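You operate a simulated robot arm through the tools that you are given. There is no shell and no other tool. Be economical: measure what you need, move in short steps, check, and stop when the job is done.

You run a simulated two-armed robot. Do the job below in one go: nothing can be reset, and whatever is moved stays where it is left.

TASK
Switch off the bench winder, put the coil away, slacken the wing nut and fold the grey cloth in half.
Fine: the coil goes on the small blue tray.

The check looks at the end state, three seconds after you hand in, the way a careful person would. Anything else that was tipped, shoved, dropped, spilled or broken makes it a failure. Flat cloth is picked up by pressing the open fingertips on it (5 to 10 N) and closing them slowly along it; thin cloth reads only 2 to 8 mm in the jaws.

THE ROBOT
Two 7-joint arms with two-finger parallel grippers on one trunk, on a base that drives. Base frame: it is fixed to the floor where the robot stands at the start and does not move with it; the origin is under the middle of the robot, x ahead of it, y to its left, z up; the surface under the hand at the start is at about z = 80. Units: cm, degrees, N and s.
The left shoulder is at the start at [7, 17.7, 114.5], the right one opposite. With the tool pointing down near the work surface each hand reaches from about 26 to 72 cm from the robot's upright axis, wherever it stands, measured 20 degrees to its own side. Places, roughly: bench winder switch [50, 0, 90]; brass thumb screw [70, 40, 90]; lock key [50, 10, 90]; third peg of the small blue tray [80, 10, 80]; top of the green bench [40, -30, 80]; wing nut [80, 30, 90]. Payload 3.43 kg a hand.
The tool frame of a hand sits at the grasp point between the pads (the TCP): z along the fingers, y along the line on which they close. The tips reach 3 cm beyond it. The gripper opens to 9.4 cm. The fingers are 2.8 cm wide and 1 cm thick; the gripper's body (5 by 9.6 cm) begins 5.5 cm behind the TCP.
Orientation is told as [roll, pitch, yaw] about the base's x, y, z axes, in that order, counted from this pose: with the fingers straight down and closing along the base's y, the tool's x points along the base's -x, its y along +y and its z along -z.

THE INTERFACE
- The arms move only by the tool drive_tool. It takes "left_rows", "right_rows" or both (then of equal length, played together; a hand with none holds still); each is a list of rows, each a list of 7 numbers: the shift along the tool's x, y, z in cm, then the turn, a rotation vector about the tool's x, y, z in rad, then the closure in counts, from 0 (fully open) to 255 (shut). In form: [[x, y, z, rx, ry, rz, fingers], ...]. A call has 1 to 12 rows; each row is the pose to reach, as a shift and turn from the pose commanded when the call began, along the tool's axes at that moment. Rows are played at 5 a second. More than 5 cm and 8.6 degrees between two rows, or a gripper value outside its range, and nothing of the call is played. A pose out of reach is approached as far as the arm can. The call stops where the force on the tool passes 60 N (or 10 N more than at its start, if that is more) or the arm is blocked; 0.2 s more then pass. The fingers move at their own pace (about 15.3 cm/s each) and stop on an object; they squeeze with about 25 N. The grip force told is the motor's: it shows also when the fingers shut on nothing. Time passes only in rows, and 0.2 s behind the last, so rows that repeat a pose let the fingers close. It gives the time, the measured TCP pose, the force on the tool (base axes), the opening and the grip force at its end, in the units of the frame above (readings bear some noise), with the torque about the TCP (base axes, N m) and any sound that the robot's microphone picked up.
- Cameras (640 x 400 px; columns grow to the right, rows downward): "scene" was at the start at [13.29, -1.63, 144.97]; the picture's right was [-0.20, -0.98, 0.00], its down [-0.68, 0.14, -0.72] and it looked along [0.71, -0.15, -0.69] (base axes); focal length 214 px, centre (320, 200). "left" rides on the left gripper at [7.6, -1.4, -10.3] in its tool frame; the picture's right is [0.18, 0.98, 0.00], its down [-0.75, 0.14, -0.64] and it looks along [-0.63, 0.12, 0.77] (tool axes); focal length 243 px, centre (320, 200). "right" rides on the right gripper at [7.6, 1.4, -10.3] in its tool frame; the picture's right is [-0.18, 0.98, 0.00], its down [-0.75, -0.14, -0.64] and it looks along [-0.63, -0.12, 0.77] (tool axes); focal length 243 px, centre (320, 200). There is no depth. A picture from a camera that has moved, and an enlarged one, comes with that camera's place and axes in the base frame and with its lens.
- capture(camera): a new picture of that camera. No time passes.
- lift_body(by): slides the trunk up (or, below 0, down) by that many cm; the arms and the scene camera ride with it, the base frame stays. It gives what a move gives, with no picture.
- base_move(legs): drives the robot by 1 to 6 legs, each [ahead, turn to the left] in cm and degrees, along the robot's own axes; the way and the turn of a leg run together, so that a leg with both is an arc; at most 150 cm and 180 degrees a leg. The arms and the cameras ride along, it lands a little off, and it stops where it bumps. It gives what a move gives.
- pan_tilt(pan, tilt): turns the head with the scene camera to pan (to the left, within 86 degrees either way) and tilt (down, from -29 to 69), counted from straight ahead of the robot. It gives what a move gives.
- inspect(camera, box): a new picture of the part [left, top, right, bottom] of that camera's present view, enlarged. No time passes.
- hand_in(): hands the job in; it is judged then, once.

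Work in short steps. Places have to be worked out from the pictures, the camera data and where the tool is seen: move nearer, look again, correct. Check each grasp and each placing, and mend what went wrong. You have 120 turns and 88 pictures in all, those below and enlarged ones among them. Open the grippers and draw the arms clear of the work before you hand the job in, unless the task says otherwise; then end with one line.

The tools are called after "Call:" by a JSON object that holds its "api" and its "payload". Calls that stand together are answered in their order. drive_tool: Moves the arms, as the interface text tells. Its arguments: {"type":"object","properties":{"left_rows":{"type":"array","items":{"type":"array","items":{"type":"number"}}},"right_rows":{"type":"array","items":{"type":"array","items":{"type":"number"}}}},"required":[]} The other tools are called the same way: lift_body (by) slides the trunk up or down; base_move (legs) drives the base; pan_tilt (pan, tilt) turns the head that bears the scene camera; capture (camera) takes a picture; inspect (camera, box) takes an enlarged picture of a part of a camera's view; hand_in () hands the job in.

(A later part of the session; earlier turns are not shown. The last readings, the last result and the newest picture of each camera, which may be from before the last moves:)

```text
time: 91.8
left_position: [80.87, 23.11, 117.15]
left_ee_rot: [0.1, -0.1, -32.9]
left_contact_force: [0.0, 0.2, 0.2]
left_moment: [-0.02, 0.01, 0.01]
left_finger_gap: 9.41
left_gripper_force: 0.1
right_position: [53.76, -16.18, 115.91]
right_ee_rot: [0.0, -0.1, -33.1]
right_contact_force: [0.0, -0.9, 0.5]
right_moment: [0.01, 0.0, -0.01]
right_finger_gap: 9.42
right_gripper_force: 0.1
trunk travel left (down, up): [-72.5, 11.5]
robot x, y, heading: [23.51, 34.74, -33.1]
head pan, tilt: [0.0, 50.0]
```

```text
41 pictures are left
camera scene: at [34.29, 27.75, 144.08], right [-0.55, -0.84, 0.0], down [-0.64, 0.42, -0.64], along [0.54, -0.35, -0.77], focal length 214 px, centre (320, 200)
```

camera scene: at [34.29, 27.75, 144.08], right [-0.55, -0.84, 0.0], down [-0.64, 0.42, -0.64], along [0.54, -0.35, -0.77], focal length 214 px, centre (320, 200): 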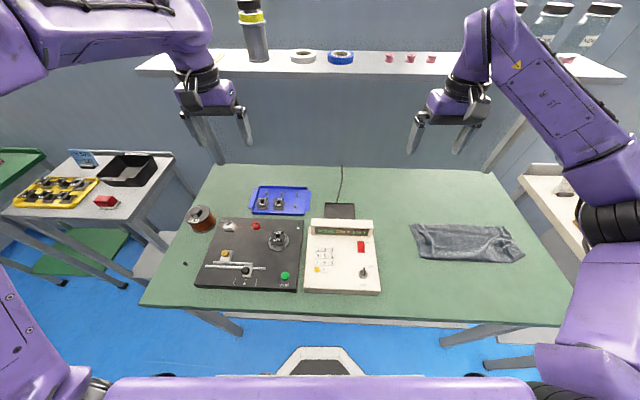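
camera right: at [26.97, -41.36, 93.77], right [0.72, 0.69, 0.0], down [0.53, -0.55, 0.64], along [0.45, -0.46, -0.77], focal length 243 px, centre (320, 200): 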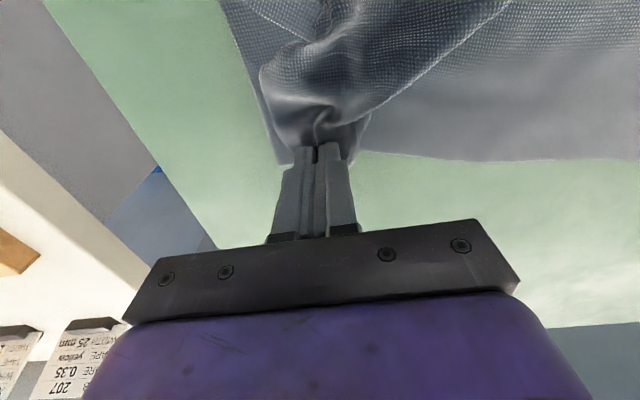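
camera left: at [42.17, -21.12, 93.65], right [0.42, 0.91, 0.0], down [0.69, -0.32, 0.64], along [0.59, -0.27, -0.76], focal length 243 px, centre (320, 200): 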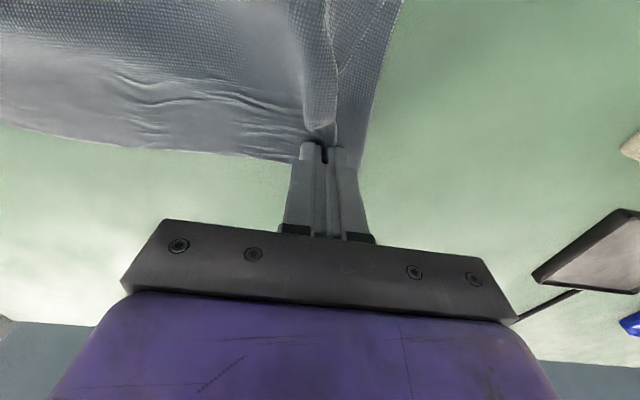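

Landed at heading −33°, with the winder straight ahead. I enlarge it for details of switch, wing nut, coil and tray.

Call:
{"api": "inspect", "payload": {"camera": "scene", "box": [300, 210, 390, 300]}}

Call:
{"api": "inspect", "payload": {"camera": "scene", "box": [180, 175, 320, 300]}}

```text
4.44 times, centred on (345, 255) of scene
camera zoom: at [34.29, 27.75, 144.08], right [-0.55, -0.84, 0.0], down [-0.64, 0.42, -0.64], along [0.54, -0.35, -0.77], focal length 953 px, centre (209, -44)
```

zoom: 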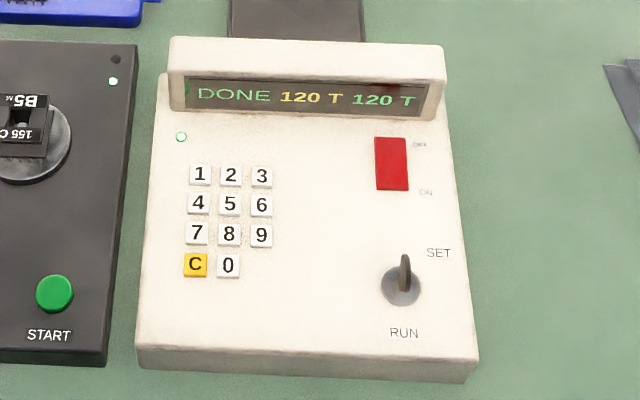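

```text
3.20 times, centred on (250, 238) of scene
camera zoom: at [34.29, 27.75, 144.08], right [-0.55, -0.84, 0.0], down [-0.64, 0.42, -0.64], along [0.54, -0.35, -0.77], focal length 686 px, centre (544, 80)
```

zoom: 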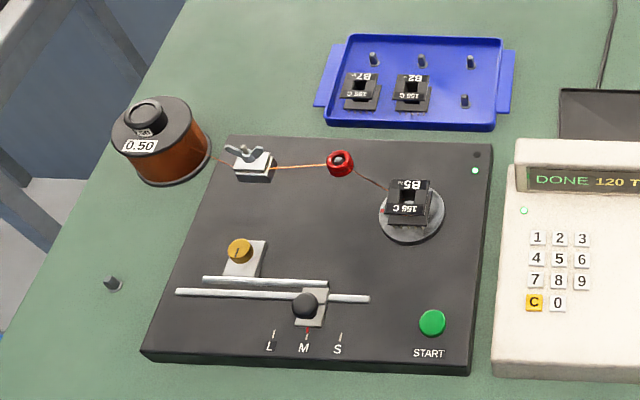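

Labels: OFF is the far side, ON the near side. Triangulating, the rocker centre is at [53.6, 0.3, 84.9] (44.0 ahead, 12.5 right), 4 cm long. I bring the closed right fingers above its far half.

Call:
{"api": "drive_tool", "payload": {"right_rows": [[2, 3.4, 0, 0, 0, 0, 255], [4, 6.8, 0, 0, 0, 0, 255], [6, 10.2, 0, 0, 0, 0, 255], [7.75, 13.65, 0, 0, 0, 0, 255], [7.75, 13.65, 4.5, 0, 0, 0, 255], [7.75, 13.65, 9, 0, 0, 0, 255], [7.75, 13.65, 13.5, 0, 0, 0, 255], [7.75, 13.65, 18, 0, 0, 0, 255], [7.75, 13.65, 22, 0, 0, 0, 255], [7.75, 13.65, 22, 0, 0, 0, 255]]}}

Call:
{"api": "capture", "payload": {"camera": "right"}}

```text
time: 94.0
left_position: [80.81, 23.12, 117.02]
left_ee_rot: [0.0, -0.1, -33.0]
left_contact_force: [0.1, -0.9, 0.0]
left_moment: [0.03, 0.02, -0.01]
left_finger_gap: 9.38
left_gripper_force: 0.1
right_position: [54.99, -0.55, 93.9]
right_ee_rot: [0.1, -0.1, -33.1]
right_contact_force: [-0.4, 0.1, -0.5]
right_moment: [-0.01, 0.0, 0.01]
right_finger_gap: 0.03
right_gripper_force: 24.9
right hand out of reach, approached as far as the arm can: row 4, 5, 6
trunk travel left (down, up): [-72.5, 11.5]
robot x, y, heading: [23.86, 34.2, -33.2]
head pan, tilt: [0.0, 50.0]
```

```text
38 pictures are left
camera right: at [49.29, 4.93, 104.19], right [0.69, 0.72, 0.0], down [0.55, -0.53, 0.64], along [0.47, -0.44, -0.77], focal length 243 px, centre (320, 200)
```

right: 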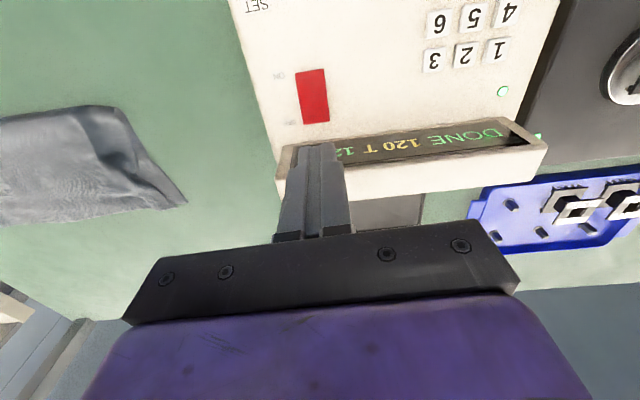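

The fingers are about 1.9 cm beyond the rocker centre; I move 0.8 cm nearer and lower to just above the rocker's raised far half.

Call:
{"api": "drive_tool", "payload": {"right_rows": [[0.8, 0, 0, 0, 0, 0, 255], [0.8, 0, 2.5, 0, 0, 0, 255], [0.8, 0, 4.4, 0, 0, 0, 255], [0.8, 0, 4.4, 0, 0, 0, 255]]}}

Call:
{"api": "capture", "payload": {"camera": "right"}}

```text
time: 95.0
left_position: [80.72, 23.03, 117.14]
left_ee_rot: [0.0, -0.1, -33.0]
left_contact_force: [0.5, 0.3, 0.2]
left_moment: [0.0, -0.01, 0.01]
left_finger_gap: 9.39
left_gripper_force: 0.1
right_position: [54.34, -0.0, 89.51]
right_ee_rot: [0.0, -0.1, -33.0]
right_contact_force: [-0.9, 0.4, -0.1]
right_moment: [-0.04, 0.0, 0.02]
right_finger_gap: 0.0
right_gripper_force: 25.3
trunk travel left (down, up): [-72.5, 11.5]
robot x, y, heading: [23.58, 34.56, -33.2]
head pan, tilt: [0.0, 50.0]
```

```text
37 pictures are left
camera right: at [48.53, 5.45, 99.77], right [0.69, 0.72, 0.0], down [0.55, -0.53, 0.64], along [0.46, -0.44, -0.77], focal length 243 px, centre (320, 200)
```

right: 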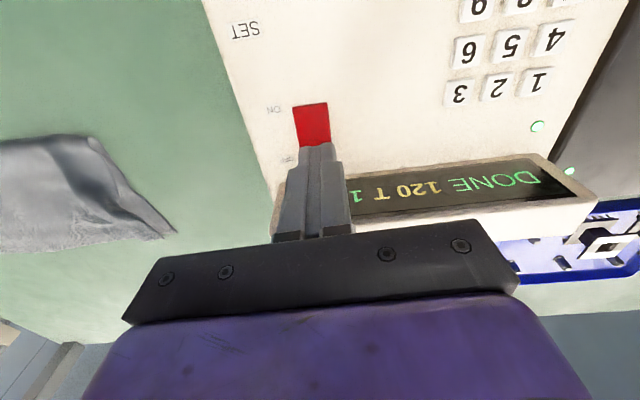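

The tips now cover the far half with the near half visible. I press down in small steps.

Call:
{"api": "drive_tool", "payload": {"right_rows": [[0, 0, 0.4, 0, 0, 0, 255], [0, 0, 0.7, 0, 0, 0, 255], [0, 0, 1.0, 0, 0, 0, 255], [0, 0, 1.2, 0, 0, 0, 255], [0, 0, 1.3, 0, 0, 0, 255]]}}

```text
time: 96.2
left_position: [80.74, 23.08, 117.25]
left_ee_rot: [0.0, -0.1, -33.0]
left_contact_force: [0.1, -0.5, 0.0]
left_moment: [-0.02, -0.01, 0.01]
left_finger_gap: 9.42
left_gripper_force: 0.0
right_position: [54.12, 0.19, 88.26]
right_ee_rot: [0.1, -0.1, -33.2]
right_contact_force: [0.8, -0.6, 2.3]
right_moment: [0.02, -0.02, 0.0]
right_finger_gap: 0.01
right_gripper_force: 25.3
trunk travel left (down, up): [-72.5, 11.5]
robot x, y, heading: [23.08, 34.47, -32.9]
head pan, tilt: [0.0, 50.0]
```

Contact begins at 88.26; I press on another 0.5 cm gently.

Call:
{"api": "drive_tool", "payload": {"right_rows": [[0, 0, 0.15, 0, 0, 0, 255], [0, 0, 0.3, 0, 0, 0, 255], [0, 0, 0.4, 0, 0, 0, 255], [0, 0, 0.5, 0, 0, 0, 255], [0, 0, 0.5, 0, 0, 0, 255]]}}

Call:
{"api": "inspect", "payload": {"camera": "right", "box": [220, 60, 580, 280]}}

```text
time: 97.4
left_position: [80.61, 23.39, 117.46]
left_ee_rot: [0.0, -0.3, -32.9]
left_contact_force: [-0.5, 0.4, -0.1]
left_moment: [0.01, -0.02, -0.01]
left_finger_gap: 9.38
left_gripper_force: 0.2
right_position: [53.95, 0.15, 88.26]
right_ee_rot: [0.1, -0.8, -33.3]
right_contact_force: [7.5, -11.3, 57.8]
right_moment: [-0.2, 0.11, 0.71]
right_finger_gap: 0.02
right_gripper_force: 25.0
trunk travel left (down, up): [-72.5, 11.5]
robot x, y, heading: [23.47, 34.88, -33.2]
head pan, tilt: [0.0, 50.0]
```

```text
1.78 times, centred on (400, 170) of right
camera zoom: at [48.27, 5.56, 98.43], right [0.69, 0.72, 0.0], down [0.55, -0.53, 0.65], along [0.47, -0.45, -0.76], focal length 431 px, centre (178, 253)
```

zoom: 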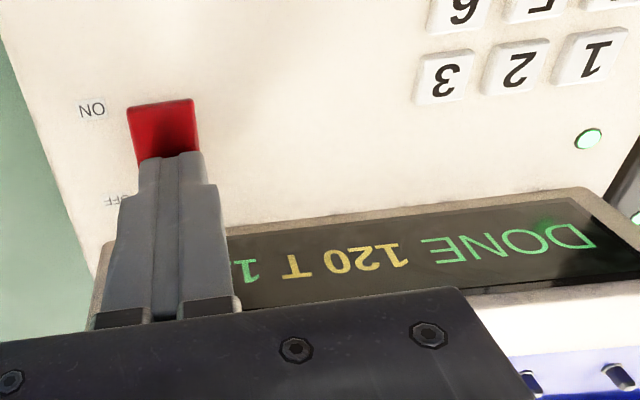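

58 N with no travel, so the 2.8 cm tip is bridging onto the bezel or pivot. I back off and tilt the hand 25° toward me so that only the near edge of the tips makes contact, straight below the TCP.

Call:
{"api": "drive_tool", "payload": {"right_rows": [[0, 0, -1.5, 0, 0, 0, 255], [0, 0, -3, 0, 0, 0, 255], [-0.3, 0, -3, 0, -0.145, 0, 255], [-0.6, 0, -3, 0, -0.29, 0, 255], [-0.9, 0, -3, 0, -0.436, 0, 255], [-0.9, 0, -3, 0, -0.436, 0, 255]]}}

Call:
{"api": "inspect", "payload": {"camera": "scene", "box": [300, 210, 390, 300]}}

```text
time: 98.8
left_position: [80.41, 23.23, 117.32]
left_ee_rot: [-0.1, -0.3, -33.1]
left_contact_force: [-0.8, 0.4, 0.0]
left_moment: [-0.01, 0.0, 0.02]
left_finger_gap: 9.41
left_gripper_force: 0.0
right_position: [54.41, -0.28, 90.74]
right_ee_rot: [0.2, -24.7, -33.0]
right_contact_force: [-26.1, 16.0, -19.8]
right_moment: [0.49, 1.05, -0.12]
right_finger_gap: 0.01
right_gripper_force: 24.8
trunk travel left (down, up): [-72.5, 11.5]
robot x, y, heading: [23.46, 34.75, -33.1]
head pan, tilt: [0.0, 50.0]
```

```text
4.44 times, centred on (345, 255) of scene
camera zoom: at [33.85, 27.89, 144.09], right [-0.55, -0.84, 0.0], down [-0.64, 0.42, -0.65], along [0.54, -0.35, -0.76], focal length 953 px, centre (209, -44)
```

zoom: 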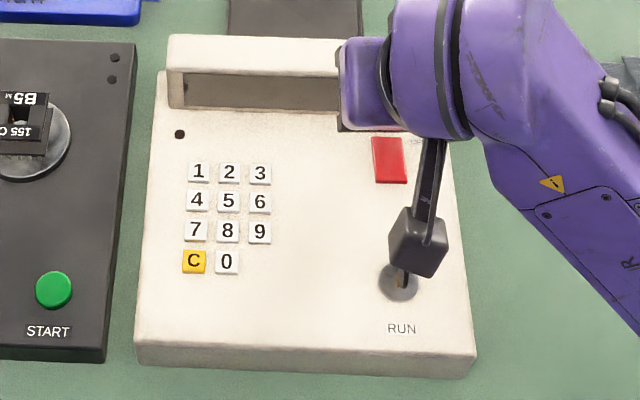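

The display and LEDs have gone dark: the winder is off. The tilted tips now touch the display housing, so I back away toward me and then up.

Call:
{"api": "drive_tool", "payload": {"right_rows": [[0.5, 0, -0.2, 0, 0, 0, 255], [1.1, 0, -0.5, 0, 0, 0, 255], [1.5, 0, -0.7, 0, 0, 0, 255], [0.7, 0, -2.5, 0, 0, 0, 255], [-0.1, 0, -4.3, 0, 0, 0, 255], [-1.1, 0, -6.5, 0, 0.145, 0, 255], [-2.1, 0, -8.6, 0, 0.29, 0, 255], [-3.8, 0, -12.2, 0, 0.436, 0, 255]]}}

Call:
{"api": "drive_tool", "payload": {"right_rows": [[-2, -3.5, -2, 0, 0, 0, 255], [-4, -7, -4, 0, 0, 0, 255], [-6, -10.5, -6, 0, 0, 0, 0], [-6, -14, -8, 0, 0, 0, 0]]}}

Call:
{"api": "inspect", "payload": {"camera": "scene", "box": [170, 170, 390, 300]}}

```text
time: 100.6
left_position: [80.81, 23.06, 117.19]
left_ee_rot: [0.0, 0.0, -33.0]
left_contact_force: [0.0, -0.3, 0.7]
left_moment: [-0.02, 0.01, -0.04]
left_finger_gap: 9.4
left_gripper_force: 0.0
right_position: [54.27, -1.04, 102.81]
right_ee_rot: [0.2, 0.2, -32.9]
right_contact_force: [-0.4, 0.0, 0.7]
right_moment: [-0.01, 0.01, 0.0]
right_finger_gap: 0.03
right_gripper_force: 25.2
right hand out of reach, approached as far as the arm can: row 8
trunk travel left (down, up): [-72.5, 11.5]
robot x, y, heading: [23.18, 34.97, -33.1]
head pan, tilt: [0.0, 50.0]
```

```text
time: 101.6
left_position: [80.69, 22.95, 117.33]
left_ee_rot: [0.1, -0.1, -33.1]
left_contact_force: [-0.4, 0.5, -0.4]
left_moment: [-0.03, -0.04, 0.0]
left_finger_gap: 9.38
left_gripper_force: 0.2
right_position: [51.25, -16.12, 110.83]
right_ee_rot: [0.2, -0.1, -33.1]
right_contact_force: [-0.6, -0.1, -0.8]
right_moment: [0.0, -0.05, 0.02]
right_finger_gap: 9.37
right_gripper_force: 0.2
trunk travel left (down, up): [-72.5, 11.5]
robot x, y, heading: [23.57, 34.69, -33.3]
head pan, tilt: [0.0, 50.0]
```

```text
2.91 times, centred on (280, 235) of scene
camera zoom: at [34.08, 27.67, 144.09], right [-0.55, -0.84, 0.0], down [-0.64, 0.42, -0.64], along [0.54, -0.35, -0.77], focal length 624 px, centre (436, 98)
```

zoom: 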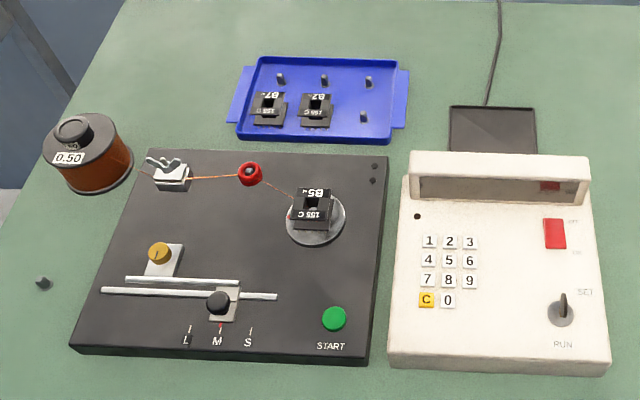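

The winder is off and nothing else there has shifted. Triangulation puts the wing nut at about [83.9, 31.8, 85.7] and the coil at [69.3, 20.1, 86.6]. The nut clamps the coil's wire, so I do it first: left hand hovers over it for a close look.

Call:
{"api": "drive_tool", "payload": {"left_rows": [[0.7, 3, 0, 0, 0, 0, 100], [1.4, 6, 0, 0, 0, 0, 140], [2.1, 9.1, 0, 0, 0, 0, 170], [2.1, 9.1, 4.3, 0, 0, 0, 170], [2.1, 9.1, 8.6, 0, 0, 0, 170], [2.1, 9.1, 12.9, 0, 0, 0, 170], [2.1, 9.1, 16.5, 0, 0, 0, 170], [2.1, 9.1, 16.5, 0, 0, 0, 170]]}}

Call:
{"api": "capture", "payload": {"camera": "left"}}

Call:
{"api": "inspect", "payload": {"camera": "scene", "box": [200, 200, 270, 250]}}

```text
time: 103.4
left_position: [84.1, 31.91, 100.78]
left_ee_rot: [0.1, -0.1, -33.0]
left_contact_force: [-0.3, -0.2, 0.1]
left_moment: [-0.02, -0.01, -0.01]
left_finger_gap: 3.12
left_gripper_force: 0.0
right_position: [51.31, -16.09, 110.83]
right_ee_rot: [0.1, -0.1, -33.1]
right_contact_force: [0.1, 0.2, 0.2]
right_moment: [0.0, 0.0, 0.0]
right_finger_gap: 9.41
right_gripper_force: 0.1
trunk travel left (down, up): [-72.5, 11.5]
robot x, y, heading: [23.35, 34.52, -33.3]
head pan, tilt: [0.0, 50.0]
```

```text
33 pictures are left
camera left: at [76.89, 34.76, 110.97], right [0.38, 0.92, 0.0], down [0.71, -0.29, 0.64], along [0.59, -0.25, -0.77], focal length 243 px, centre (320, 200)
```

left: 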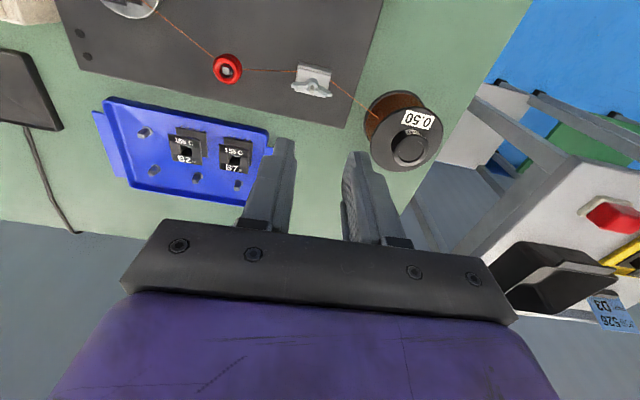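

```text
8.00 times, centred on (235, 225) of scene
camera zoom: at [34.2, 27.77, 144.09], right [-0.55, -0.84, 0.0], down [-0.64, 0.42, -0.64], along [0.54, -0.35, -0.77], focal length 1716 px, centre (1000, 0)
```

zoom: 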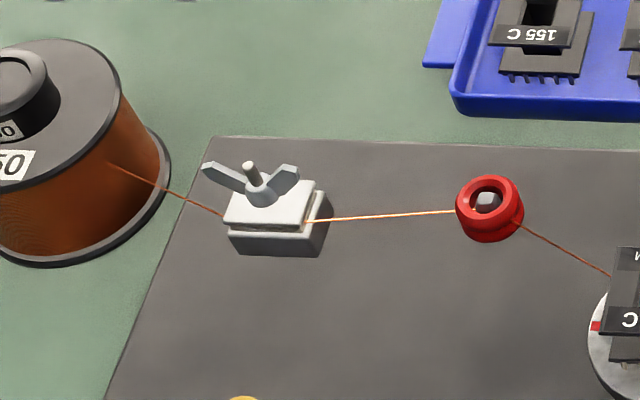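

The wing nut sits on a vertical stud over the wire clamp, wings spread left–right, about [83.1, 31.5, 85.3]. I turn the left hand 90° clockwise so that the pads lie along the wings, leaving room to turn counter-clockwise afterwards.

Call:
{"api": "drive_tool", "payload": {"left_rows": [[0.3, -0.4, 0, 0, 0, 0.14, 150], [0.58, -0.85, 0, 0, 0, 0.28, 150], [0.58, -0.85, 0, 0, 0, 0.42, 150], [0.58, -0.85, 0, 0, 0, 0.56, 150], [0.58, -0.85, 0, 0, 0, 0.7, 150], [0.58, -0.85, 0, 0, 0, 0.84, 150], [0.58, -0.85, 0, 0, 0, 0.98, 150], [0.58, -0.85, 0, 0, 0, 1.12, 150], [0.58, -0.85, 0, 0, 0, 1.26, 150], [0.58, -0.85, 0, 0, 0, 1.4, 150], [0.58, -0.85, 0, 0, 0, 1.54, 150], [0.58, -0.85, 0, 0, 0, 1.6, 150]]}}

Call:
{"api": "capture", "payload": {"camera": "left"}}

```text
time: 106.0
left_position: [83.13, 31.46, 100.8]
left_ee_rot: [0.1, 0.0, -124.7]
left_contact_force: [0.2, -0.6, -1.2]
left_moment: [0.03, -0.02, -0.05]
left_finger_gap: 3.9
left_gripper_force: 0.0
right_position: [51.51, -16.17, 110.9]
right_ee_rot: [0.0, -0.1, -33.2]
right_contact_force: [0.3, 0.8, 0.4]
right_moment: [0.01, 0.0, 0.03]
right_finger_gap: 9.41
right_gripper_force: 0.1
trunk travel left (down, up): [-72.5, 11.5]
robot x, y, heading: [23.46, 34.65, -33.1]
head pan, tilt: [0.0, 50.0]
```

```text
31 pictures are left
camera left: at [86.27, 38.47, 110.94], right [0.91, -0.41, 0.0], down [-0.32, -0.7, 0.64], along [-0.26, -0.59, -0.77], focal length 243 px, centre (320, 200)
```

left: 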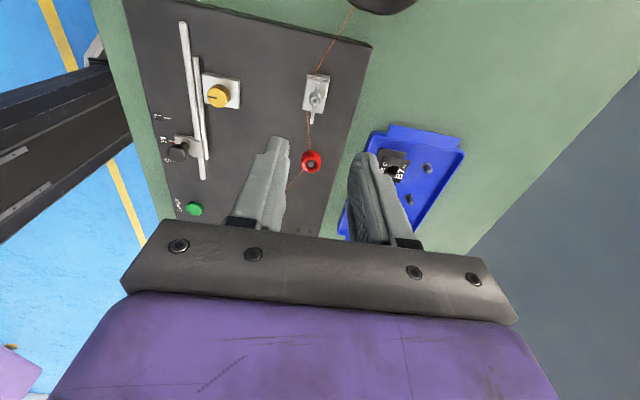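

The nut is centred between the fingers with its wings along the pads. I lower until the tips are at about 85.2.

Call:
{"api": "drive_tool", "payload": {"left_rows": [[0, 0, 4, 0, 0, 0, 150], [0, 0, 8, 0, 0, 0, 150], [0, 0, 10.5, 0, 0, 0, 150], [0, 0, 12, 0, 0, 0, 150], [0, 0, 12.6, 0, 0, 0, 150], [0, 0, 12.6, 0, 0, 0, 150]]}}

Call:
{"api": "inspect", "payload": {"camera": "left", "box": [220, 60, 420, 220]}}

Call:
{"api": "inspect", "payload": {"camera": "scene", "box": [190, 180, 280, 245]}}

```text
time: 107.4
left_position: [82.95, 31.41, 88.07]
left_ee_rot: [0.0, 0.0, -124.8]
left_contact_force: [0.5, 0.1, 0.1]
left_moment: [0.01, -0.03, -0.03]
left_finger_gap: 3.88
left_gripper_force: 0.0
right_position: [51.45, -16.02, 110.81]
right_ee_rot: [0.1, 0.0, -33.1]
right_contact_force: [0.4, 0.7, -1.2]
right_moment: [0.02, 0.01, 0.01]
right_finger_gap: 9.41
right_gripper_force: 0.0
trunk travel left (down, up): [-72.5, 11.5]
robot x, y, heading: [23.46, 34.71, -33.2]
head pan, tilt: [0.0, 50.0]
```

```text
2.50 times, centred on (320, 140) of left
camera zoom: at [86.2, 38.38, 98.23], right [0.91, -0.41, 0.0], down [-0.31, -0.7, 0.64], along [-0.26, -0.59, -0.77], focal length 606 px, centre (320, 350)
```

zoom: 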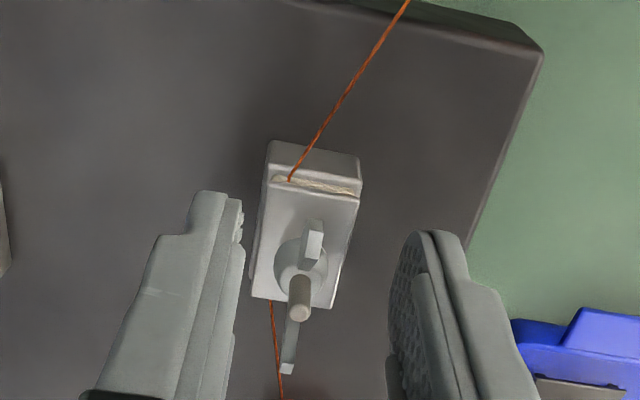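

```text
6.15 times, centred on (235, 212) of scene
camera zoom: at [34.27, 27.75, 144.08], right [-0.55, -0.84, 0.0], down [-0.64, 0.42, -0.64], along [0.54, -0.35, -0.77], focal length 1320 px, centre (843, 123)
```

zoom: 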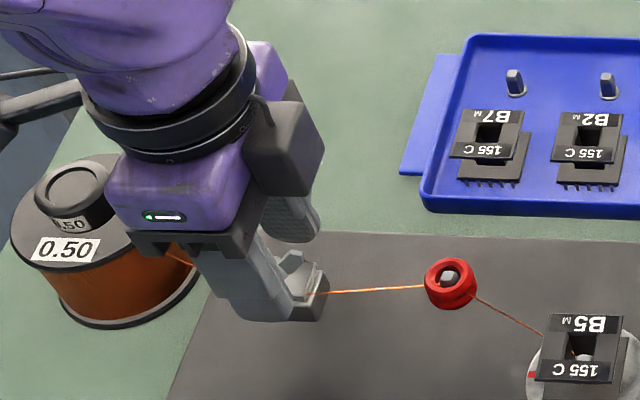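

Reconciling all views, the nut boss is at z ≈ 86 and [82.8, 31.4], right at my TCP, with the plate top near 85.3. I raise 0.7 cm so the tips clear the clamp plate, then close on the wings.

Call:
{"api": "drive_tool", "payload": {"left_rows": [[0, 0, -0.4, 0, 0, 0, 150], [0, 0, -0.7, 0, 0, 0, 165], [0, 0, -0.7, 0, 0, 0, 190], [0, 0, -0.7, 0, 0, 0, 215], [0, 0, -0.7, 0, 0, 0, 240], [0, 0, -0.7, 0, 0, 0, 255]]}}

Call:
{"api": "inspect", "payload": {"camera": "left", "box": [220, 60, 420, 220]}}

```text
time: 108.8
left_position: [82.75, 31.74, 88.82]
left_ee_rot: [-0.1, 0.0, -124.7]
left_contact_force: [-19.8, 9.3, -7.3]
left_moment: [0.54, 0.4, 0.01]
left_finger_gap: 1.26
left_gripper_force: 44.0
right_position: [51.2, -15.88, 110.87]
right_ee_rot: [0.1, -0.2, -33.1]
right_contact_force: [1.1, 0.1, 0.0]
right_moment: [-0.01, 0.01, 0.02]
right_finger_gap: 9.42
right_gripper_force: 0.1
trunk travel left (down, up): [-72.5, 11.5]
robot x, y, heading: [23.01, 34.54, -32.7]
head pan, tilt: [0.0, 50.0]
```

```text
2.50 times, centred on (320, 140) of left
camera zoom: at [85.89, 38.64, 98.93], right [0.91, -0.41, 0.0], down [-0.31, -0.7, 0.64], along [-0.26, -0.59, -0.77], focal length 606 px, centre (320, 350)
```

zoom: 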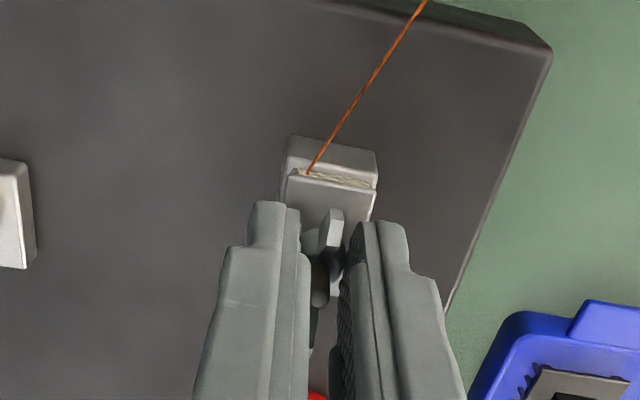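

The jaws hold the nut at 1.26 cm with about 22 N of sideways load, so I ease 0.3 cm toward me and start turning counter-clockwise.

Call:
{"api": "drive_tool", "payload": {"left_rows": [[0, -0.3, 0, 0, 0, 0, 255], [0, -0.3, 0, 0, 0, -0.14, 255], [0, -0.3, 0, 0, 0, -0.28, 255], [0, -0.3, 0, 0, 0, -0.42, 255], [0, -0.3, 0, 0, 0, -0.56, 255], [0, -0.3, 0, 0, 0, -0.7, 255]]}}

Call:
{"api": "inspect", "payload": {"camera": "left", "box": [220, 60, 420, 220]}}

```text
time: 110.2
left_position: [82.59, 31.61, 88.84]
left_ee_rot: [0.0, 0.0, -84.6]
left_contact_force: [-17.7, 5.2, -16.6]
left_moment: [-0.18, 0.45, -0.01]
left_finger_gap: 1.23
left_gripper_force: 45.5
right_position: [51.41, -15.92, 110.98]
right_ee_rot: [0.1, -0.1, -33.1]
right_contact_force: [0.2, 0.2, 0.6]
right_moment: [0.0, 0.01, 0.02]
right_finger_gap: 9.4
right_gripper_force: 0.1
trunk travel left (down, up): [-72.5, 11.5]
robot x, y, heading: [23.3, 34.42, -33.2]
head pan, tilt: [0.0, 50.0]
```

```text
2.50 times, centred on (320, 140) of left
camera zoom: at [80.54, 39.05, 98.93], right [0.96, 0.28, 0.0], down [0.21, -0.74, 0.64], along [0.18, -0.62, -0.77], focal length 606 px, centre (320, 350)
```

zoom: 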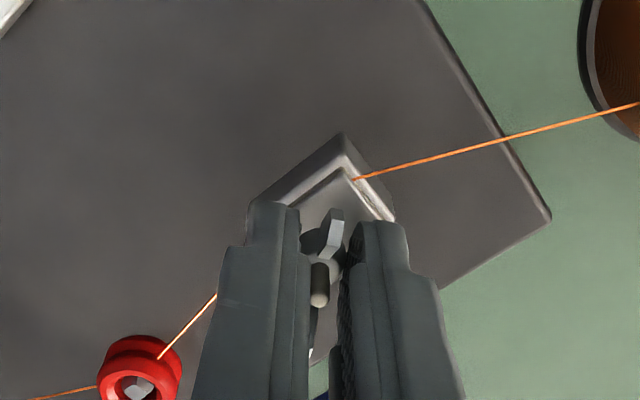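

The nut turns with the hand, wings still along the pads (40° so far). I continue counter-clockwise another 88°.

Call:
{"api": "drive_tool", "payload": {"left_rows": [[0, 0, 0.05, 0, 0, -0.14, 255], [0, 0, 0.05, 0, 0, -0.28, 255], [0, 0, 0.05, 0, 0, -0.42, 255], [0, 0, 0.05, 0, 0, -0.56, 255], [0, 0, 0.05, 0, 0, -0.7, 255], [0, 0, 0, 0, 0, -0.84, 255], [0, 0, 0, 0, 0, -0.98, 255], [0, 0, 0, 0, 0, -1.12, 255], [0, 0, 0, 0, 0, -1.26, 255], [0, 0, 0, 0, 0, -1.4, 255], [0, 0, 0, 0, 0, -1.54, 255]]}}

Call:
{"api": "inspect", "payload": {"camera": "left", "box": [220, 60, 420, 220]}}

```text
time: 112.6
left_position: [82.67, 31.55, 88.75]
left_ee_rot: [-0.1, 0.1, 3.9]
left_contact_force: [-16.3, 2.7, -12.3]
left_moment: [0.02, 1.19, -0.04]
left_finger_gap: 1.23
left_gripper_force: 44.8
right_position: [51.37, -15.97, 110.93]
right_ee_rot: [0.0, -0.1, -33.1]
right_contact_force: [0.1, -0.4, -0.1]
right_moment: [-0.06, 0.0, -0.01]
right_finger_gap: 9.39
right_gripper_force: 0.0
trunk travel left (down, up): [-72.5, 11.5]
robot x, y, heading: [23.18, 34.53, -33.2]
head pan, tilt: [0.0, 50.0]
```

```text
2.50 times, centred on (320, 140) of left
camera zoom: at [75.16, 29.64, 98.96], right [-0.25, 0.97, 0.0], down [0.74, 0.19, 0.64], along [0.62, 0.16, -0.77], focal length 606 px, centre (320, 350)
```

zoom: 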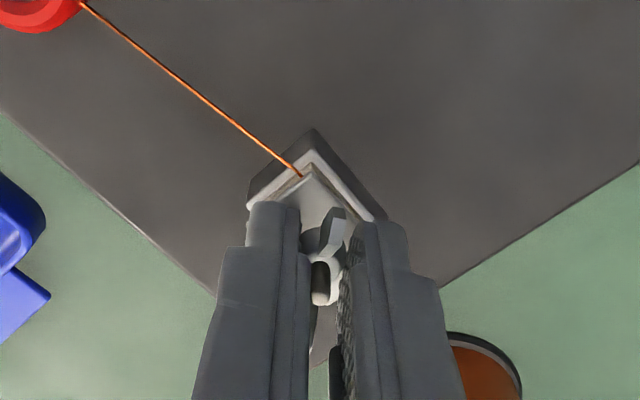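

128° loosened so far; I add another 60° and then look at the clamp.

Call:
{"api": "drive_tool", "payload": {"left_rows": [[0, 0, 0, 0, 0, -0.14, 255], [0, 0, 0, 0, 0, -0.28, 255], [0, 0, 0, 0, 0, -0.42, 255], [0, 0, 0, 0, 0, -0.56, 255], [0, 0, 0, 0, 0, -0.7, 255], [0, 0, 0, 0, 0, -0.84, 255], [0, 0, 0, 0, 0, -0.98, 255], [0, 0, 0, 0, 0, -1.05, 255]]}}

Call:
{"api": "inspect", "payload": {"camera": "left", "box": [220, 60, 420, 220]}}

```text
time: 114.4
left_position: [82.71, 31.59, 88.89]
left_ee_rot: [-0.1, 0.1, 63.9]
left_contact_force: [-16.9, 4.3, -13.9]
left_moment: [0.53, 0.27, -0.14]
left_finger_gap: 1.26
left_gripper_force: 45.4
right_position: [51.27, -16.0, 110.81]
right_ee_rot: [0.0, -0.1, -33.1]
right_contact_force: [-0.6, 0.3, -0.7]
right_moment: [0.02, 0.0, -0.01]
right_finger_gap: 9.4
right_gripper_force: 0.0
trunk travel left (down, up): [-72.5, 11.5]
robot x, y, heading: [23.18, 34.78, -33.1]
head pan, tilt: [0.0, 50.0]
```

```text
2.50 times, centred on (320, 140) of left
camera zoom: at [80.64, 24.15, 98.97], right [-0.96, 0.27, 0.0], down [0.2, 0.74, 0.64], along [0.17, 0.62, -0.77], focal length 606 px, centre (320, 350)
```

zoom: 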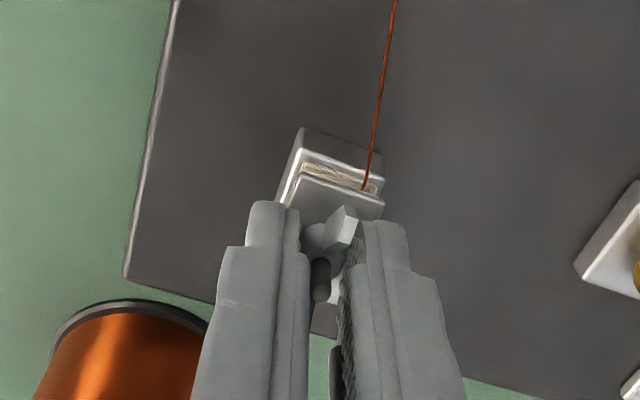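

Half a turn is done and the clamp plates show a wider felt gap. I open just enough to clear, rise and then turn the hand back.

Call:
{"api": "drive_tool", "payload": {"left_rows": [[0, 0, 0, 0, 0, 0, 200], [0, 0, 0, 0, 0, 0, 150], [0, 0, 0, 0, 0, 0, 150], [0, 0, -2, 0, 0, 0, 150], [0, 0, -6, 0, 0, 0, 150], [0, 0, -10, 0, 0, 0, 150], [0, 0, -14, 0, 0, 0.14, 150], [0, 0, -16, 0, 0, 0.28, 150], [0, 0, -16, 0, 0, 0.42, 150], [0, 0, -16, 0, 0, 0.56, 150], [0, 0, -16, 0, 0, 0.7, 150], [0, 0, -16, 0, 0, 0.84, 150]]}}

Call:
{"api": "drive_tool", "payload": {"left_rows": [[0, 0, 0, 0, 0, 0.14, 150], [0, 0, 0, 0, 0, 0.28, 150], [0, 0, 0, 0, 0, 0.42, 150], [0, 0, 0, 0, 0, 0.56, 150], [0, 0, 0, 0, 0, 0.7, 150], [0, 0, 0, 0, 0, 0.84, 150]]}}

Call:
{"api": "inspect", "payload": {"camera": "scene", "box": [195, 175, 315, 265]}}

```text
time: 117.0
left_position: [82.75, 31.42, 104.81]
left_ee_rot: [-0.1, -0.1, 15.5]
left_contact_force: [-0.8, 0.9, -0.2]
left_moment: [0.02, -0.04, 0.02]
left_finger_gap: 3.87
left_gripper_force: 0.0
right_position: [51.44, -16.14, 110.83]
right_ee_rot: [0.0, -0.1, -33.0]
right_contact_force: [-0.7, 0.8, -1.1]
right_moment: [0.02, -0.02, 0.01]
right_finger_gap: 9.41
right_gripper_force: 0.0
trunk travel left (down, up): [-72.5, 11.5]
robot x, y, heading: [23.37, 34.4, -33.1]
head pan, tilt: [0.0, 50.0]
```

```text
time: 118.4
left_position: [82.98, 31.66, 104.83]
left_ee_rot: [0.0, -0.1, -32.6]
left_contact_force: [0.2, 0.3, 0.2]
left_moment: [0.02, 0.02, -0.02]
left_finger_gap: 3.89
left_gripper_force: 0.0
right_position: [51.38, -16.1, 110.93]
right_ee_rot: [0.0, -0.1, -33.1]
right_contact_force: [-0.5, 0.4, 0.2]
right_moment: [-0.02, 0.01, -0.03]
right_finger_gap: 9.41
right_gripper_force: 0.0
trunk travel left (down, up): [-72.5, 11.5]
robot x, y, heading: [23.2, 34.4, -33.2]
head pan, tilt: [0.0, 50.0]
```

```text
4.44 times, centred on (255, 220) of scene
camera zoom: at [34.28, 27.74, 144.08], right [-0.55, -0.84, 0.0], down [-0.64, 0.42, -0.64], along [0.54, -0.35, -0.77], focal length 953 px, centre (609, 111)
```

zoom: 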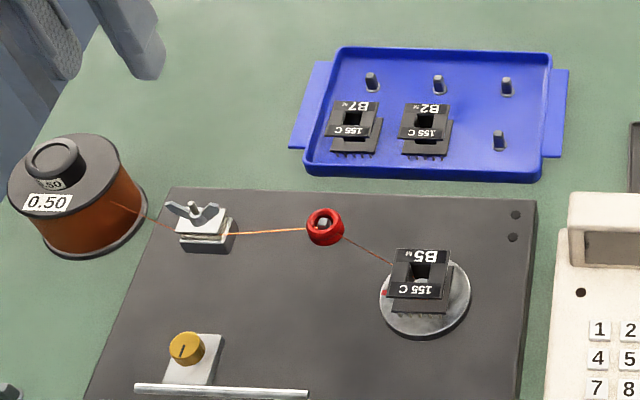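

The clamp is visibly slack and undisturbed otherwise. Coil B5 goes on the third front peg at about [79.9, 8.7]. I move the left hand above the coil for a close look.

Call:
{"api": "drive_tool", "payload": {"left_rows": [[1.3, -4.3, 0, 0, 0, 0, 100], [2.6, -8.6, 0, 0, 0, 0, 100], [3.9, -13, 0, 0, 0, 0, 100], [5.2, -17.3, 0, 0, 0, 0, 100], [5.2, -17.3, 3, 0, 0, 0, 100], [5.2, -17.3, 6.8, 0, 0, 0, 100], [5.2, -17.3, 6.8, 0, 0, 0, 100]]}}

Call:
{"api": "inspect", "payload": {"camera": "left", "box": [180, 0, 480, 200]}}

```text
time: 120.0
left_position: [69.04, 19.6, 97.94]
left_ee_rot: [0.0, 0.0, -32.5]
left_contact_force: [0.1, 0.3, 0.8]
left_moment: [0.03, -0.01, 0.04]
left_finger_gap: 5.75
left_gripper_force: 0.1
right_position: [51.3, -16.06, 110.82]
right_ee_rot: [0.0, -0.1, -33.1]
right_contact_force: [0.2, 0.4, 0.0]
right_moment: [0.02, 0.0, 0.01]
right_finger_gap: 9.41
right_gripper_force: 0.1
trunk travel left (down, up): [-72.5, 11.5]
robot x, y, heading: [23.08, 34.55, -33.1]
head pan, tilt: [0.0, 50.0]
```

```text
2.00 times, centred on (330, 100) of left
camera zoom: at [61.87, 22.61, 108.19], right [0.37, 0.93, 0.0], down [0.71, -0.28, 0.64], along [0.6, -0.24, -0.77], focal length 485 px, centre (300, 400)
```

zoom: 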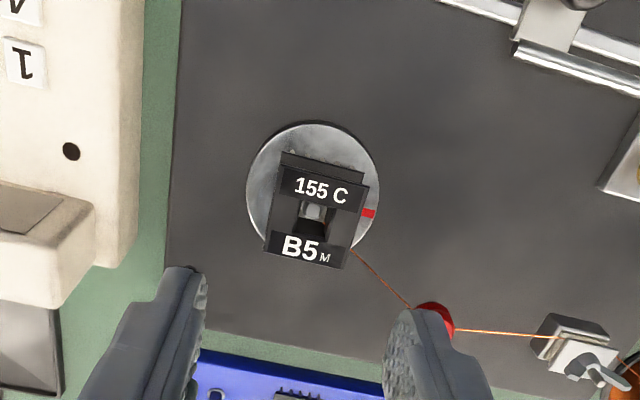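

The coil is about 3.6 cm wide, aligned with the hand, centred near [68.9, 20.4]. I centre over it and lower until the tips are level with its top, then check.

Call:
{"api": "drive_tool", "payload": {"left_rows": [[0.55, 0.6, 1, 0, 0, 0, 100], [0.55, 0.6, 4, 0, 0, 0, 100], [0.55, 0.6, 7, 0, 0, 0, 100], [0.55, 0.6, 7, 0, 0, 0, 100]]}}

Call:
{"api": "inspect", "payload": {"camera": "left", "box": [200, 60, 440, 220]}}

```text
time: 121.0
left_position: [68.8, 20.53, 90.91]
left_ee_rot: [0.1, -0.1, -32.3]
left_contact_force: [-0.4, -0.1, -0.8]
left_moment: [0.0, -0.03, -0.02]
left_finger_gap: 5.72
left_gripper_force: 0.1
right_position: [51.44, -16.01, 110.98]
right_ee_rot: [-0.1, -0.2, -33.0]
right_contact_force: [0.0, 0.4, -0.1]
right_moment: [0.01, -0.02, -0.04]
right_finger_gap: 9.37
right_gripper_force: 0.0
trunk travel left (down, up): [-72.5, 11.5]
robot x, y, heading: [23.21, 34.59, -33.4]
head pan, tilt: [0.0, 50.0]
```

```text
2.50 times, centred on (320, 140) of left
camera zoom: at [61.72, 23.37, 101.08], right [0.37, 0.93, 0.0], down [0.71, -0.28, 0.64], along [0.6, -0.24, -0.77], focal length 606 px, centre (320, 350)
```

zoom: 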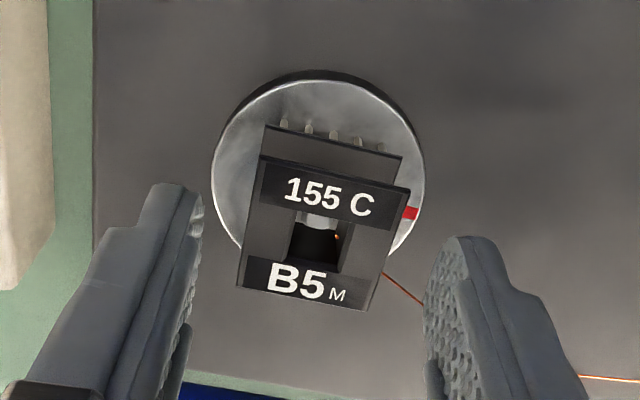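

The coil is centred between the fingers. I lower 2.7 cm and close on its sides.

Call:
{"api": "drive_tool", "payload": {"left_rows": [[0, 0.15, 1, 0, 0, 0, 100], [0, 0.15, 2, 0, 0, 0, 100], [0, 0.15, 2.7, 0, 0, 0, 100], [0, 0.15, 2.7, 0, 0, 0, 120], [0, 0.15, 2.7, 0, 0, 0, 140], [0, 0.15, 2.7, 0, 0, 0, 160], [0, 0.15, 2.7, 0, 0, 0, 190], [0, 0.15, 2.7, 0, 0, 0, 190]]}}

Call:
{"api": "inspect", "payload": {"camera": "left", "box": [200, 60, 440, 220]}}

```text
time: 122.8
left_position: [69.07, 20.64, 88.34]
left_ee_rot: [0.1, 0.0, -32.4]
left_contact_force: [-1.2, -0.3, -0.6]
left_moment: [-0.06, 0.01, 0.06]
left_finger_gap: 3.71
left_gripper_force: 24.6
right_position: [51.43, -16.1, 110.73]
right_ee_rot: [0.0, -0.1, -33.0]
right_contact_force: [-0.4, 0.1, 0.0]
right_moment: [-0.03, 0.0, -0.01]
right_finger_gap: 9.38
right_gripper_force: 0.1
trunk travel left (down, up): [-72.5, 11.5]
robot x, y, heading: [23.53, 34.14, -32.9]
head pan, tilt: [0.0, 50.0]
```

```text
2.50 times, centred on (320, 140) of left
camera zoom: at [61.9, 23.5, 98.5], right [0.37, 0.93, 0.0], down [0.71, -0.28, 0.64], along [0.6, -0.24, -0.77], focal length 606 px, centre (320, 350)
```

zoom: 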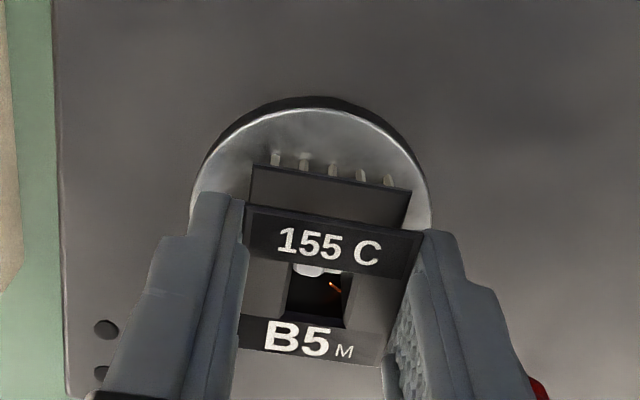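

Coil held at 3.7 cm, centred on the tool axis with little load. I lift it straight up off the spindle.

Call:
{"api": "drive_tool", "payload": {"left_rows": [[0, 0, -0.5, 0, 0, 0, 190], [0, 0, -1.2, 0, 0, 0, 190], [0, 0, -2.2, 0, 0, 0, 190], [0, 0, -3.5, 0, 0, 0, 190], [0, 0, -5, 0, 0, 0, 190], [0, 0, -7, 0, 0, 0, 190], [0, 0, -9, 0, 0, 0, 190], [0, 0, -11, 0, 0, 0, 190]]}}

Call:
{"api": "inspect", "payload": {"camera": "scene", "box": [195, 160, 345, 270]}}

Call:
{"api": "capture", "payload": {"camera": "left"}}

```text
time: 124.6
left_position: [69.26, 20.68, 99.39]
left_ee_rot: [0.0, -0.1, -32.5]
left_contact_force: [-0.3, 0.2, 0.0]
left_moment: [0.01, 0.01, -0.05]
left_finger_gap: 3.69
left_gripper_force: 24.8
right_position: [51.48, -15.99, 110.92]
right_ee_rot: [0.0, -0.1, -33.0]
right_contact_force: [0.6, 0.3, -0.1]
right_moment: [-0.02, 0.01, 0.02]
right_finger_gap: 9.41
right_gripper_force: 0.0
trunk travel left (down, up): [-72.5, 11.5]
robot x, y, heading: [23.39, 34.73, -33.2]
head pan, tilt: [0.0, 50.0]
```

```text
3.64 times, centred on (270, 215) of scene
camera zoom: at [34.22, 27.75, 144.09], right [-0.55, -0.84, 0.0], down [-0.64, 0.42, -0.64], along [0.54, -0.35, -0.77], focal length 780 px, centre (502, 146)
```

zoom: 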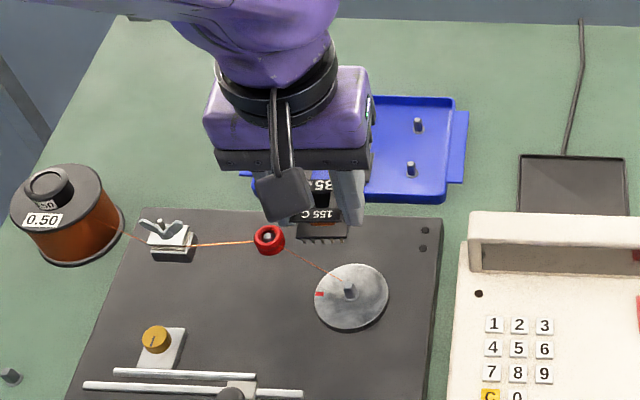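

```text
19 pictures are left
camera left: at [61.92, 23.5, 109.53], right [0.37, 0.93, 0.0], down [0.71, -0.28, 0.64], along [0.6, -0.24, -0.77], focal length 243 px, centre (320, 200)
```

left: 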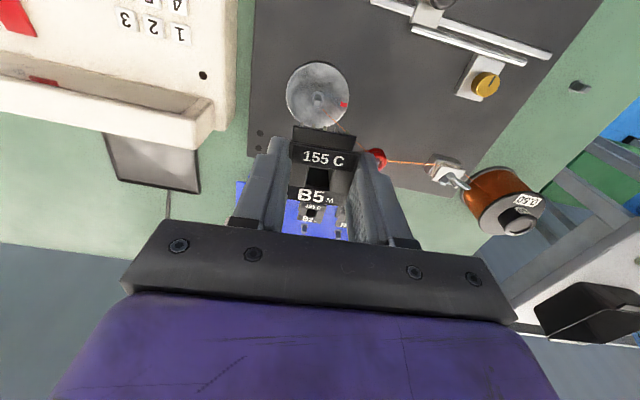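

The coil came off cleanly and the spindle stays. The third peg comes out around [80.5, 8.4]; I carry the coil over it and lower to a few centimetres above.

Call:
{"api": "drive_tool", "payload": {"left_rows": [[-3, -0.8, 0, 0, 0, 0, 190], [-6, -1.6, 0, 0, 0, 0, 190], [-9, -2.4, 0, 0, 0, 0, 190], [-12, -3.3, 0, 0, 0, 0, 190], [-14.5, -4, 0, 0, 0, 0, 190], [-16.2, -4.4, 0, 0, 0, 0, 190], [-16.2, -4.4, 3, 0, 0, 0, 190], [-16.2, -4.4, 6, 0, 0, 0, 190], [-16.2, -4.4, 8, 0, 0, 0, 190], [-16.2, -4.4, 8, 0, 0, 0, 190]]}}

Call:
{"api": "inspect", "payload": {"camera": "scene", "box": [235, 165, 325, 230]}}

Call:
{"api": "inspect", "payload": {"camera": "left", "box": [200, 60, 440, 220]}}

```text
time: 126.8
left_position: [80.44, 8.28, 91.18]
left_ee_rot: [-0.1, -0.2, -32.3]
left_contact_force: [0.2, -0.5, -1.0]
left_moment: [0.0, 0.0, -0.01]
left_finger_gap: 3.69
left_gripper_force: 25.2
right_position: [51.36, -16.18, 110.91]
right_ee_rot: [0.0, -0.1, -33.1]
right_contact_force: [0.8, 0.1, -0.2]
right_moment: [0.0, 0.02, 0.03]
right_finger_gap: 9.39
right_gripper_force: 0.0
trunk travel left (down, up): [-72.5, 11.5]
robot x, y, heading: [23.48, 35.13, -33.6]
head pan, tilt: [0.0, 50.0]
```

```text
6.15 times, centred on (280, 198) of scene
camera zoom: at [34.23, 27.73, 144.09], right [-0.55, -0.84, 0.0], down [-0.64, 0.42, -0.64], along [0.54, -0.35, -0.77], focal length 1320 px, centre (566, 215)
```

zoom: 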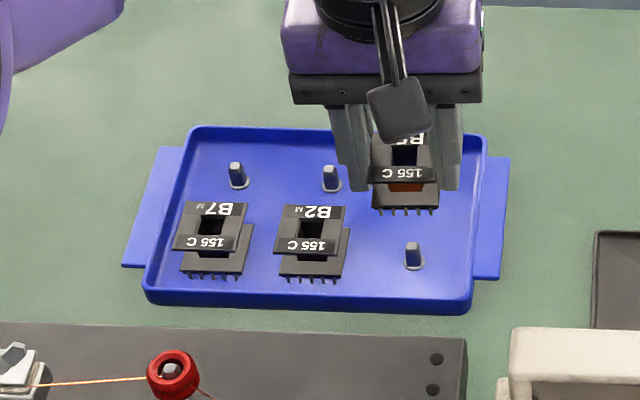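

```text
2.50 times, centred on (320, 140) of left
camera zoom: at [73.25, 11.1, 101.39], right [0.37, 0.93, 0.0], down [0.71, -0.28, 0.64], along [0.6, -0.24, -0.77], focal length 606 px, centre (320, 350)
```

zoom: 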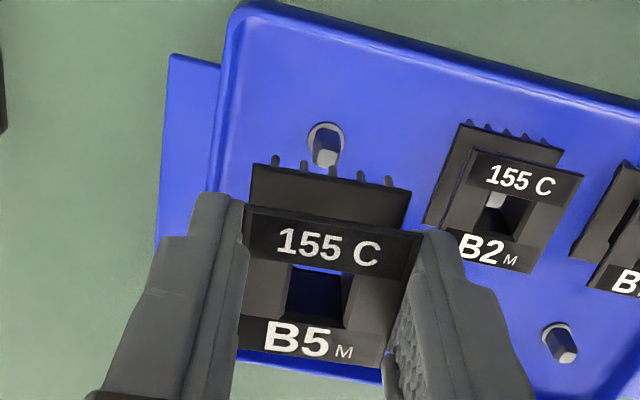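

Both cameras put the peg at about [80.7, 8.4], within 0.3 cm of the coil's hole axis. I shift 0.2 cm left and lower until the coil is just above the peg top, then check.

Call:
{"api": "drive_tool", "payload": {"left_rows": [[0, 0.2, 1, 0, 0, 0, 190], [0, 0.2, 2, 0, 0, 0, 190], [0, 0.2, 3, 0, 0, 0, 190], [0, 0.2, 3.6, 0, 0, 0, 190], [0, 0.2, 3.6, 0, 0, 0, 190]]}}

Call:
{"api": "inspect", "payload": {"camera": "left", "box": [260, 100, 380, 220]}}

Call:
{"api": "inspect", "payload": {"camera": "scene", "box": [260, 175, 320, 225]}}

```text
time: 128.0
left_position: [80.41, 8.44, 87.73]
left_ee_rot: [0.0, -0.1, -32.4]
left_contact_force: [1.3, 0.5, 0.3]
left_moment: [0.01, -0.01, 0.02]
left_finger_gap: 3.71
left_gripper_force: 25.1
right_position: [51.26, -16.2, 110.85]
right_ee_rot: [0.0, -0.2, -33.0]
right_contact_force: [-0.1, 0.5, -0.3]
right_moment: [0.02, 0.04, 0.02]
right_finger_gap: 9.39
right_gripper_force: 0.1
trunk travel left (down, up): [-72.5, 11.5]
robot x, y, heading: [23.08, 34.35, -33.2]
head pan, tilt: [0.0, 50.0]
```

```text
3.33 times, centred on (320, 160) of left
camera zoom: at [73.33, 11.25, 97.9], right [0.37, 0.93, 0.0], down [0.71, -0.28, 0.64], along [0.6, -0.24, -0.77], focal length 809 px, centre (320, 333)
```

zoom: 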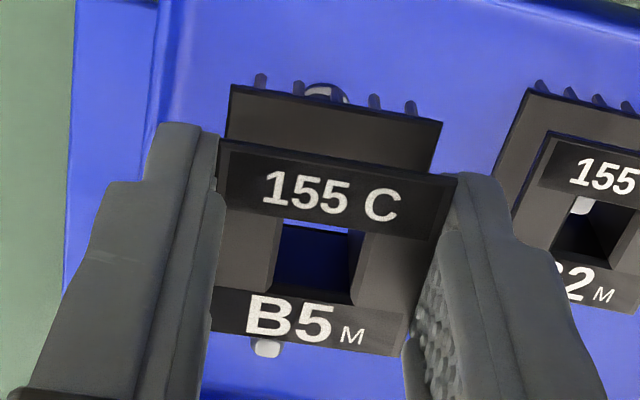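

```text
8.00 times, centred on (290, 200) of scene
camera zoom: at [34.25, 27.71, 144.08], right [-0.55, -0.84, 0.0], down [-0.64, 0.42, -0.64], along [0.54, -0.35, -0.77], focal length 1716 px, centre (560, 200)
```

zoom: 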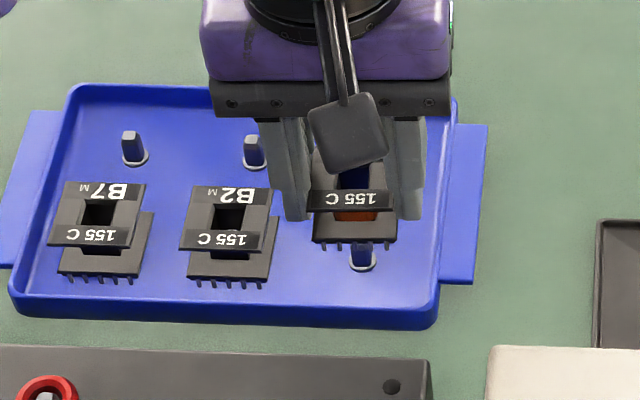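

Column alignment matches the other coils; along the depth I estimate the hole sits about 0.2 cm too far out. I correct that and lower gently, watching force.

Call:
{"api": "drive_tool", "payload": {"left_rows": [[0.2, 0.05, 0, 0, 0, 0, 190], [0.2, 0.05, 0.3, 0, 0, 0, 190], [0.2, 0.05, 0.6, 0, 0, 0, 190], [0.2, 0.05, 0.9, 0, 0, 0, 190], [0.2, 0.05, 1.2, 0, 0, 0, 190], [0.2, 0.05, 1.2, 0, 0, 0, 190]]}}

```text
time: 129.4
left_position: [80.48, 8.6, 86.48]
left_ee_rot: [-0.1, -0.1, -32.3]
left_contact_force: [0.0, 0.2, 0.1]
left_moment: [0.01, 0.0, 0.02]
left_finger_gap: 3.7
left_gripper_force: 25.1
right_position: [51.36, -16.12, 110.76]
right_ee_rot: [0.1, -0.2, -33.1]
right_contact_force: [0.3, -0.2, -0.2]
right_moment: [0.01, 0.0, -0.04]
right_finger_gap: 9.38
right_gripper_force: 0.0
trunk travel left (down, up): [-72.5, 11.5]
robot x, y, heading: [23.07, 34.52, -33.3]
head pan, tilt: [0.0, 50.0]
```

No force, so the peg may be entering the hole. One look through the hole.

Call:
{"api": "inspect", "payload": {"camera": "left", "box": [260, 100, 380, 220]}}

```text
3.33 times, centred on (320, 160) of left
camera zoom: at [73.19, 11.4, 96.65], right [0.37, 0.93, 0.0], down [0.71, -0.28, 0.64], along [0.6, -0.24, -0.77], focal length 809 px, centre (320, 333)
```

zoom: 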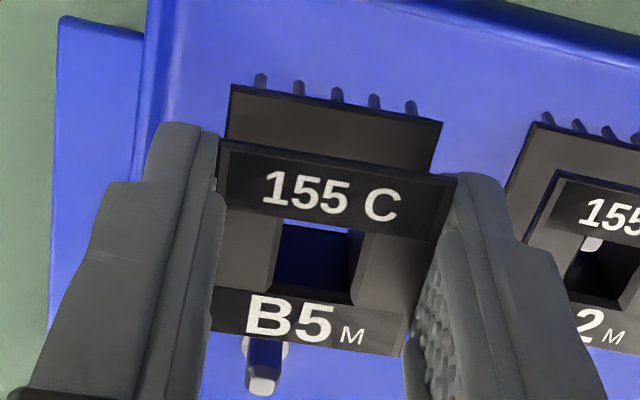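

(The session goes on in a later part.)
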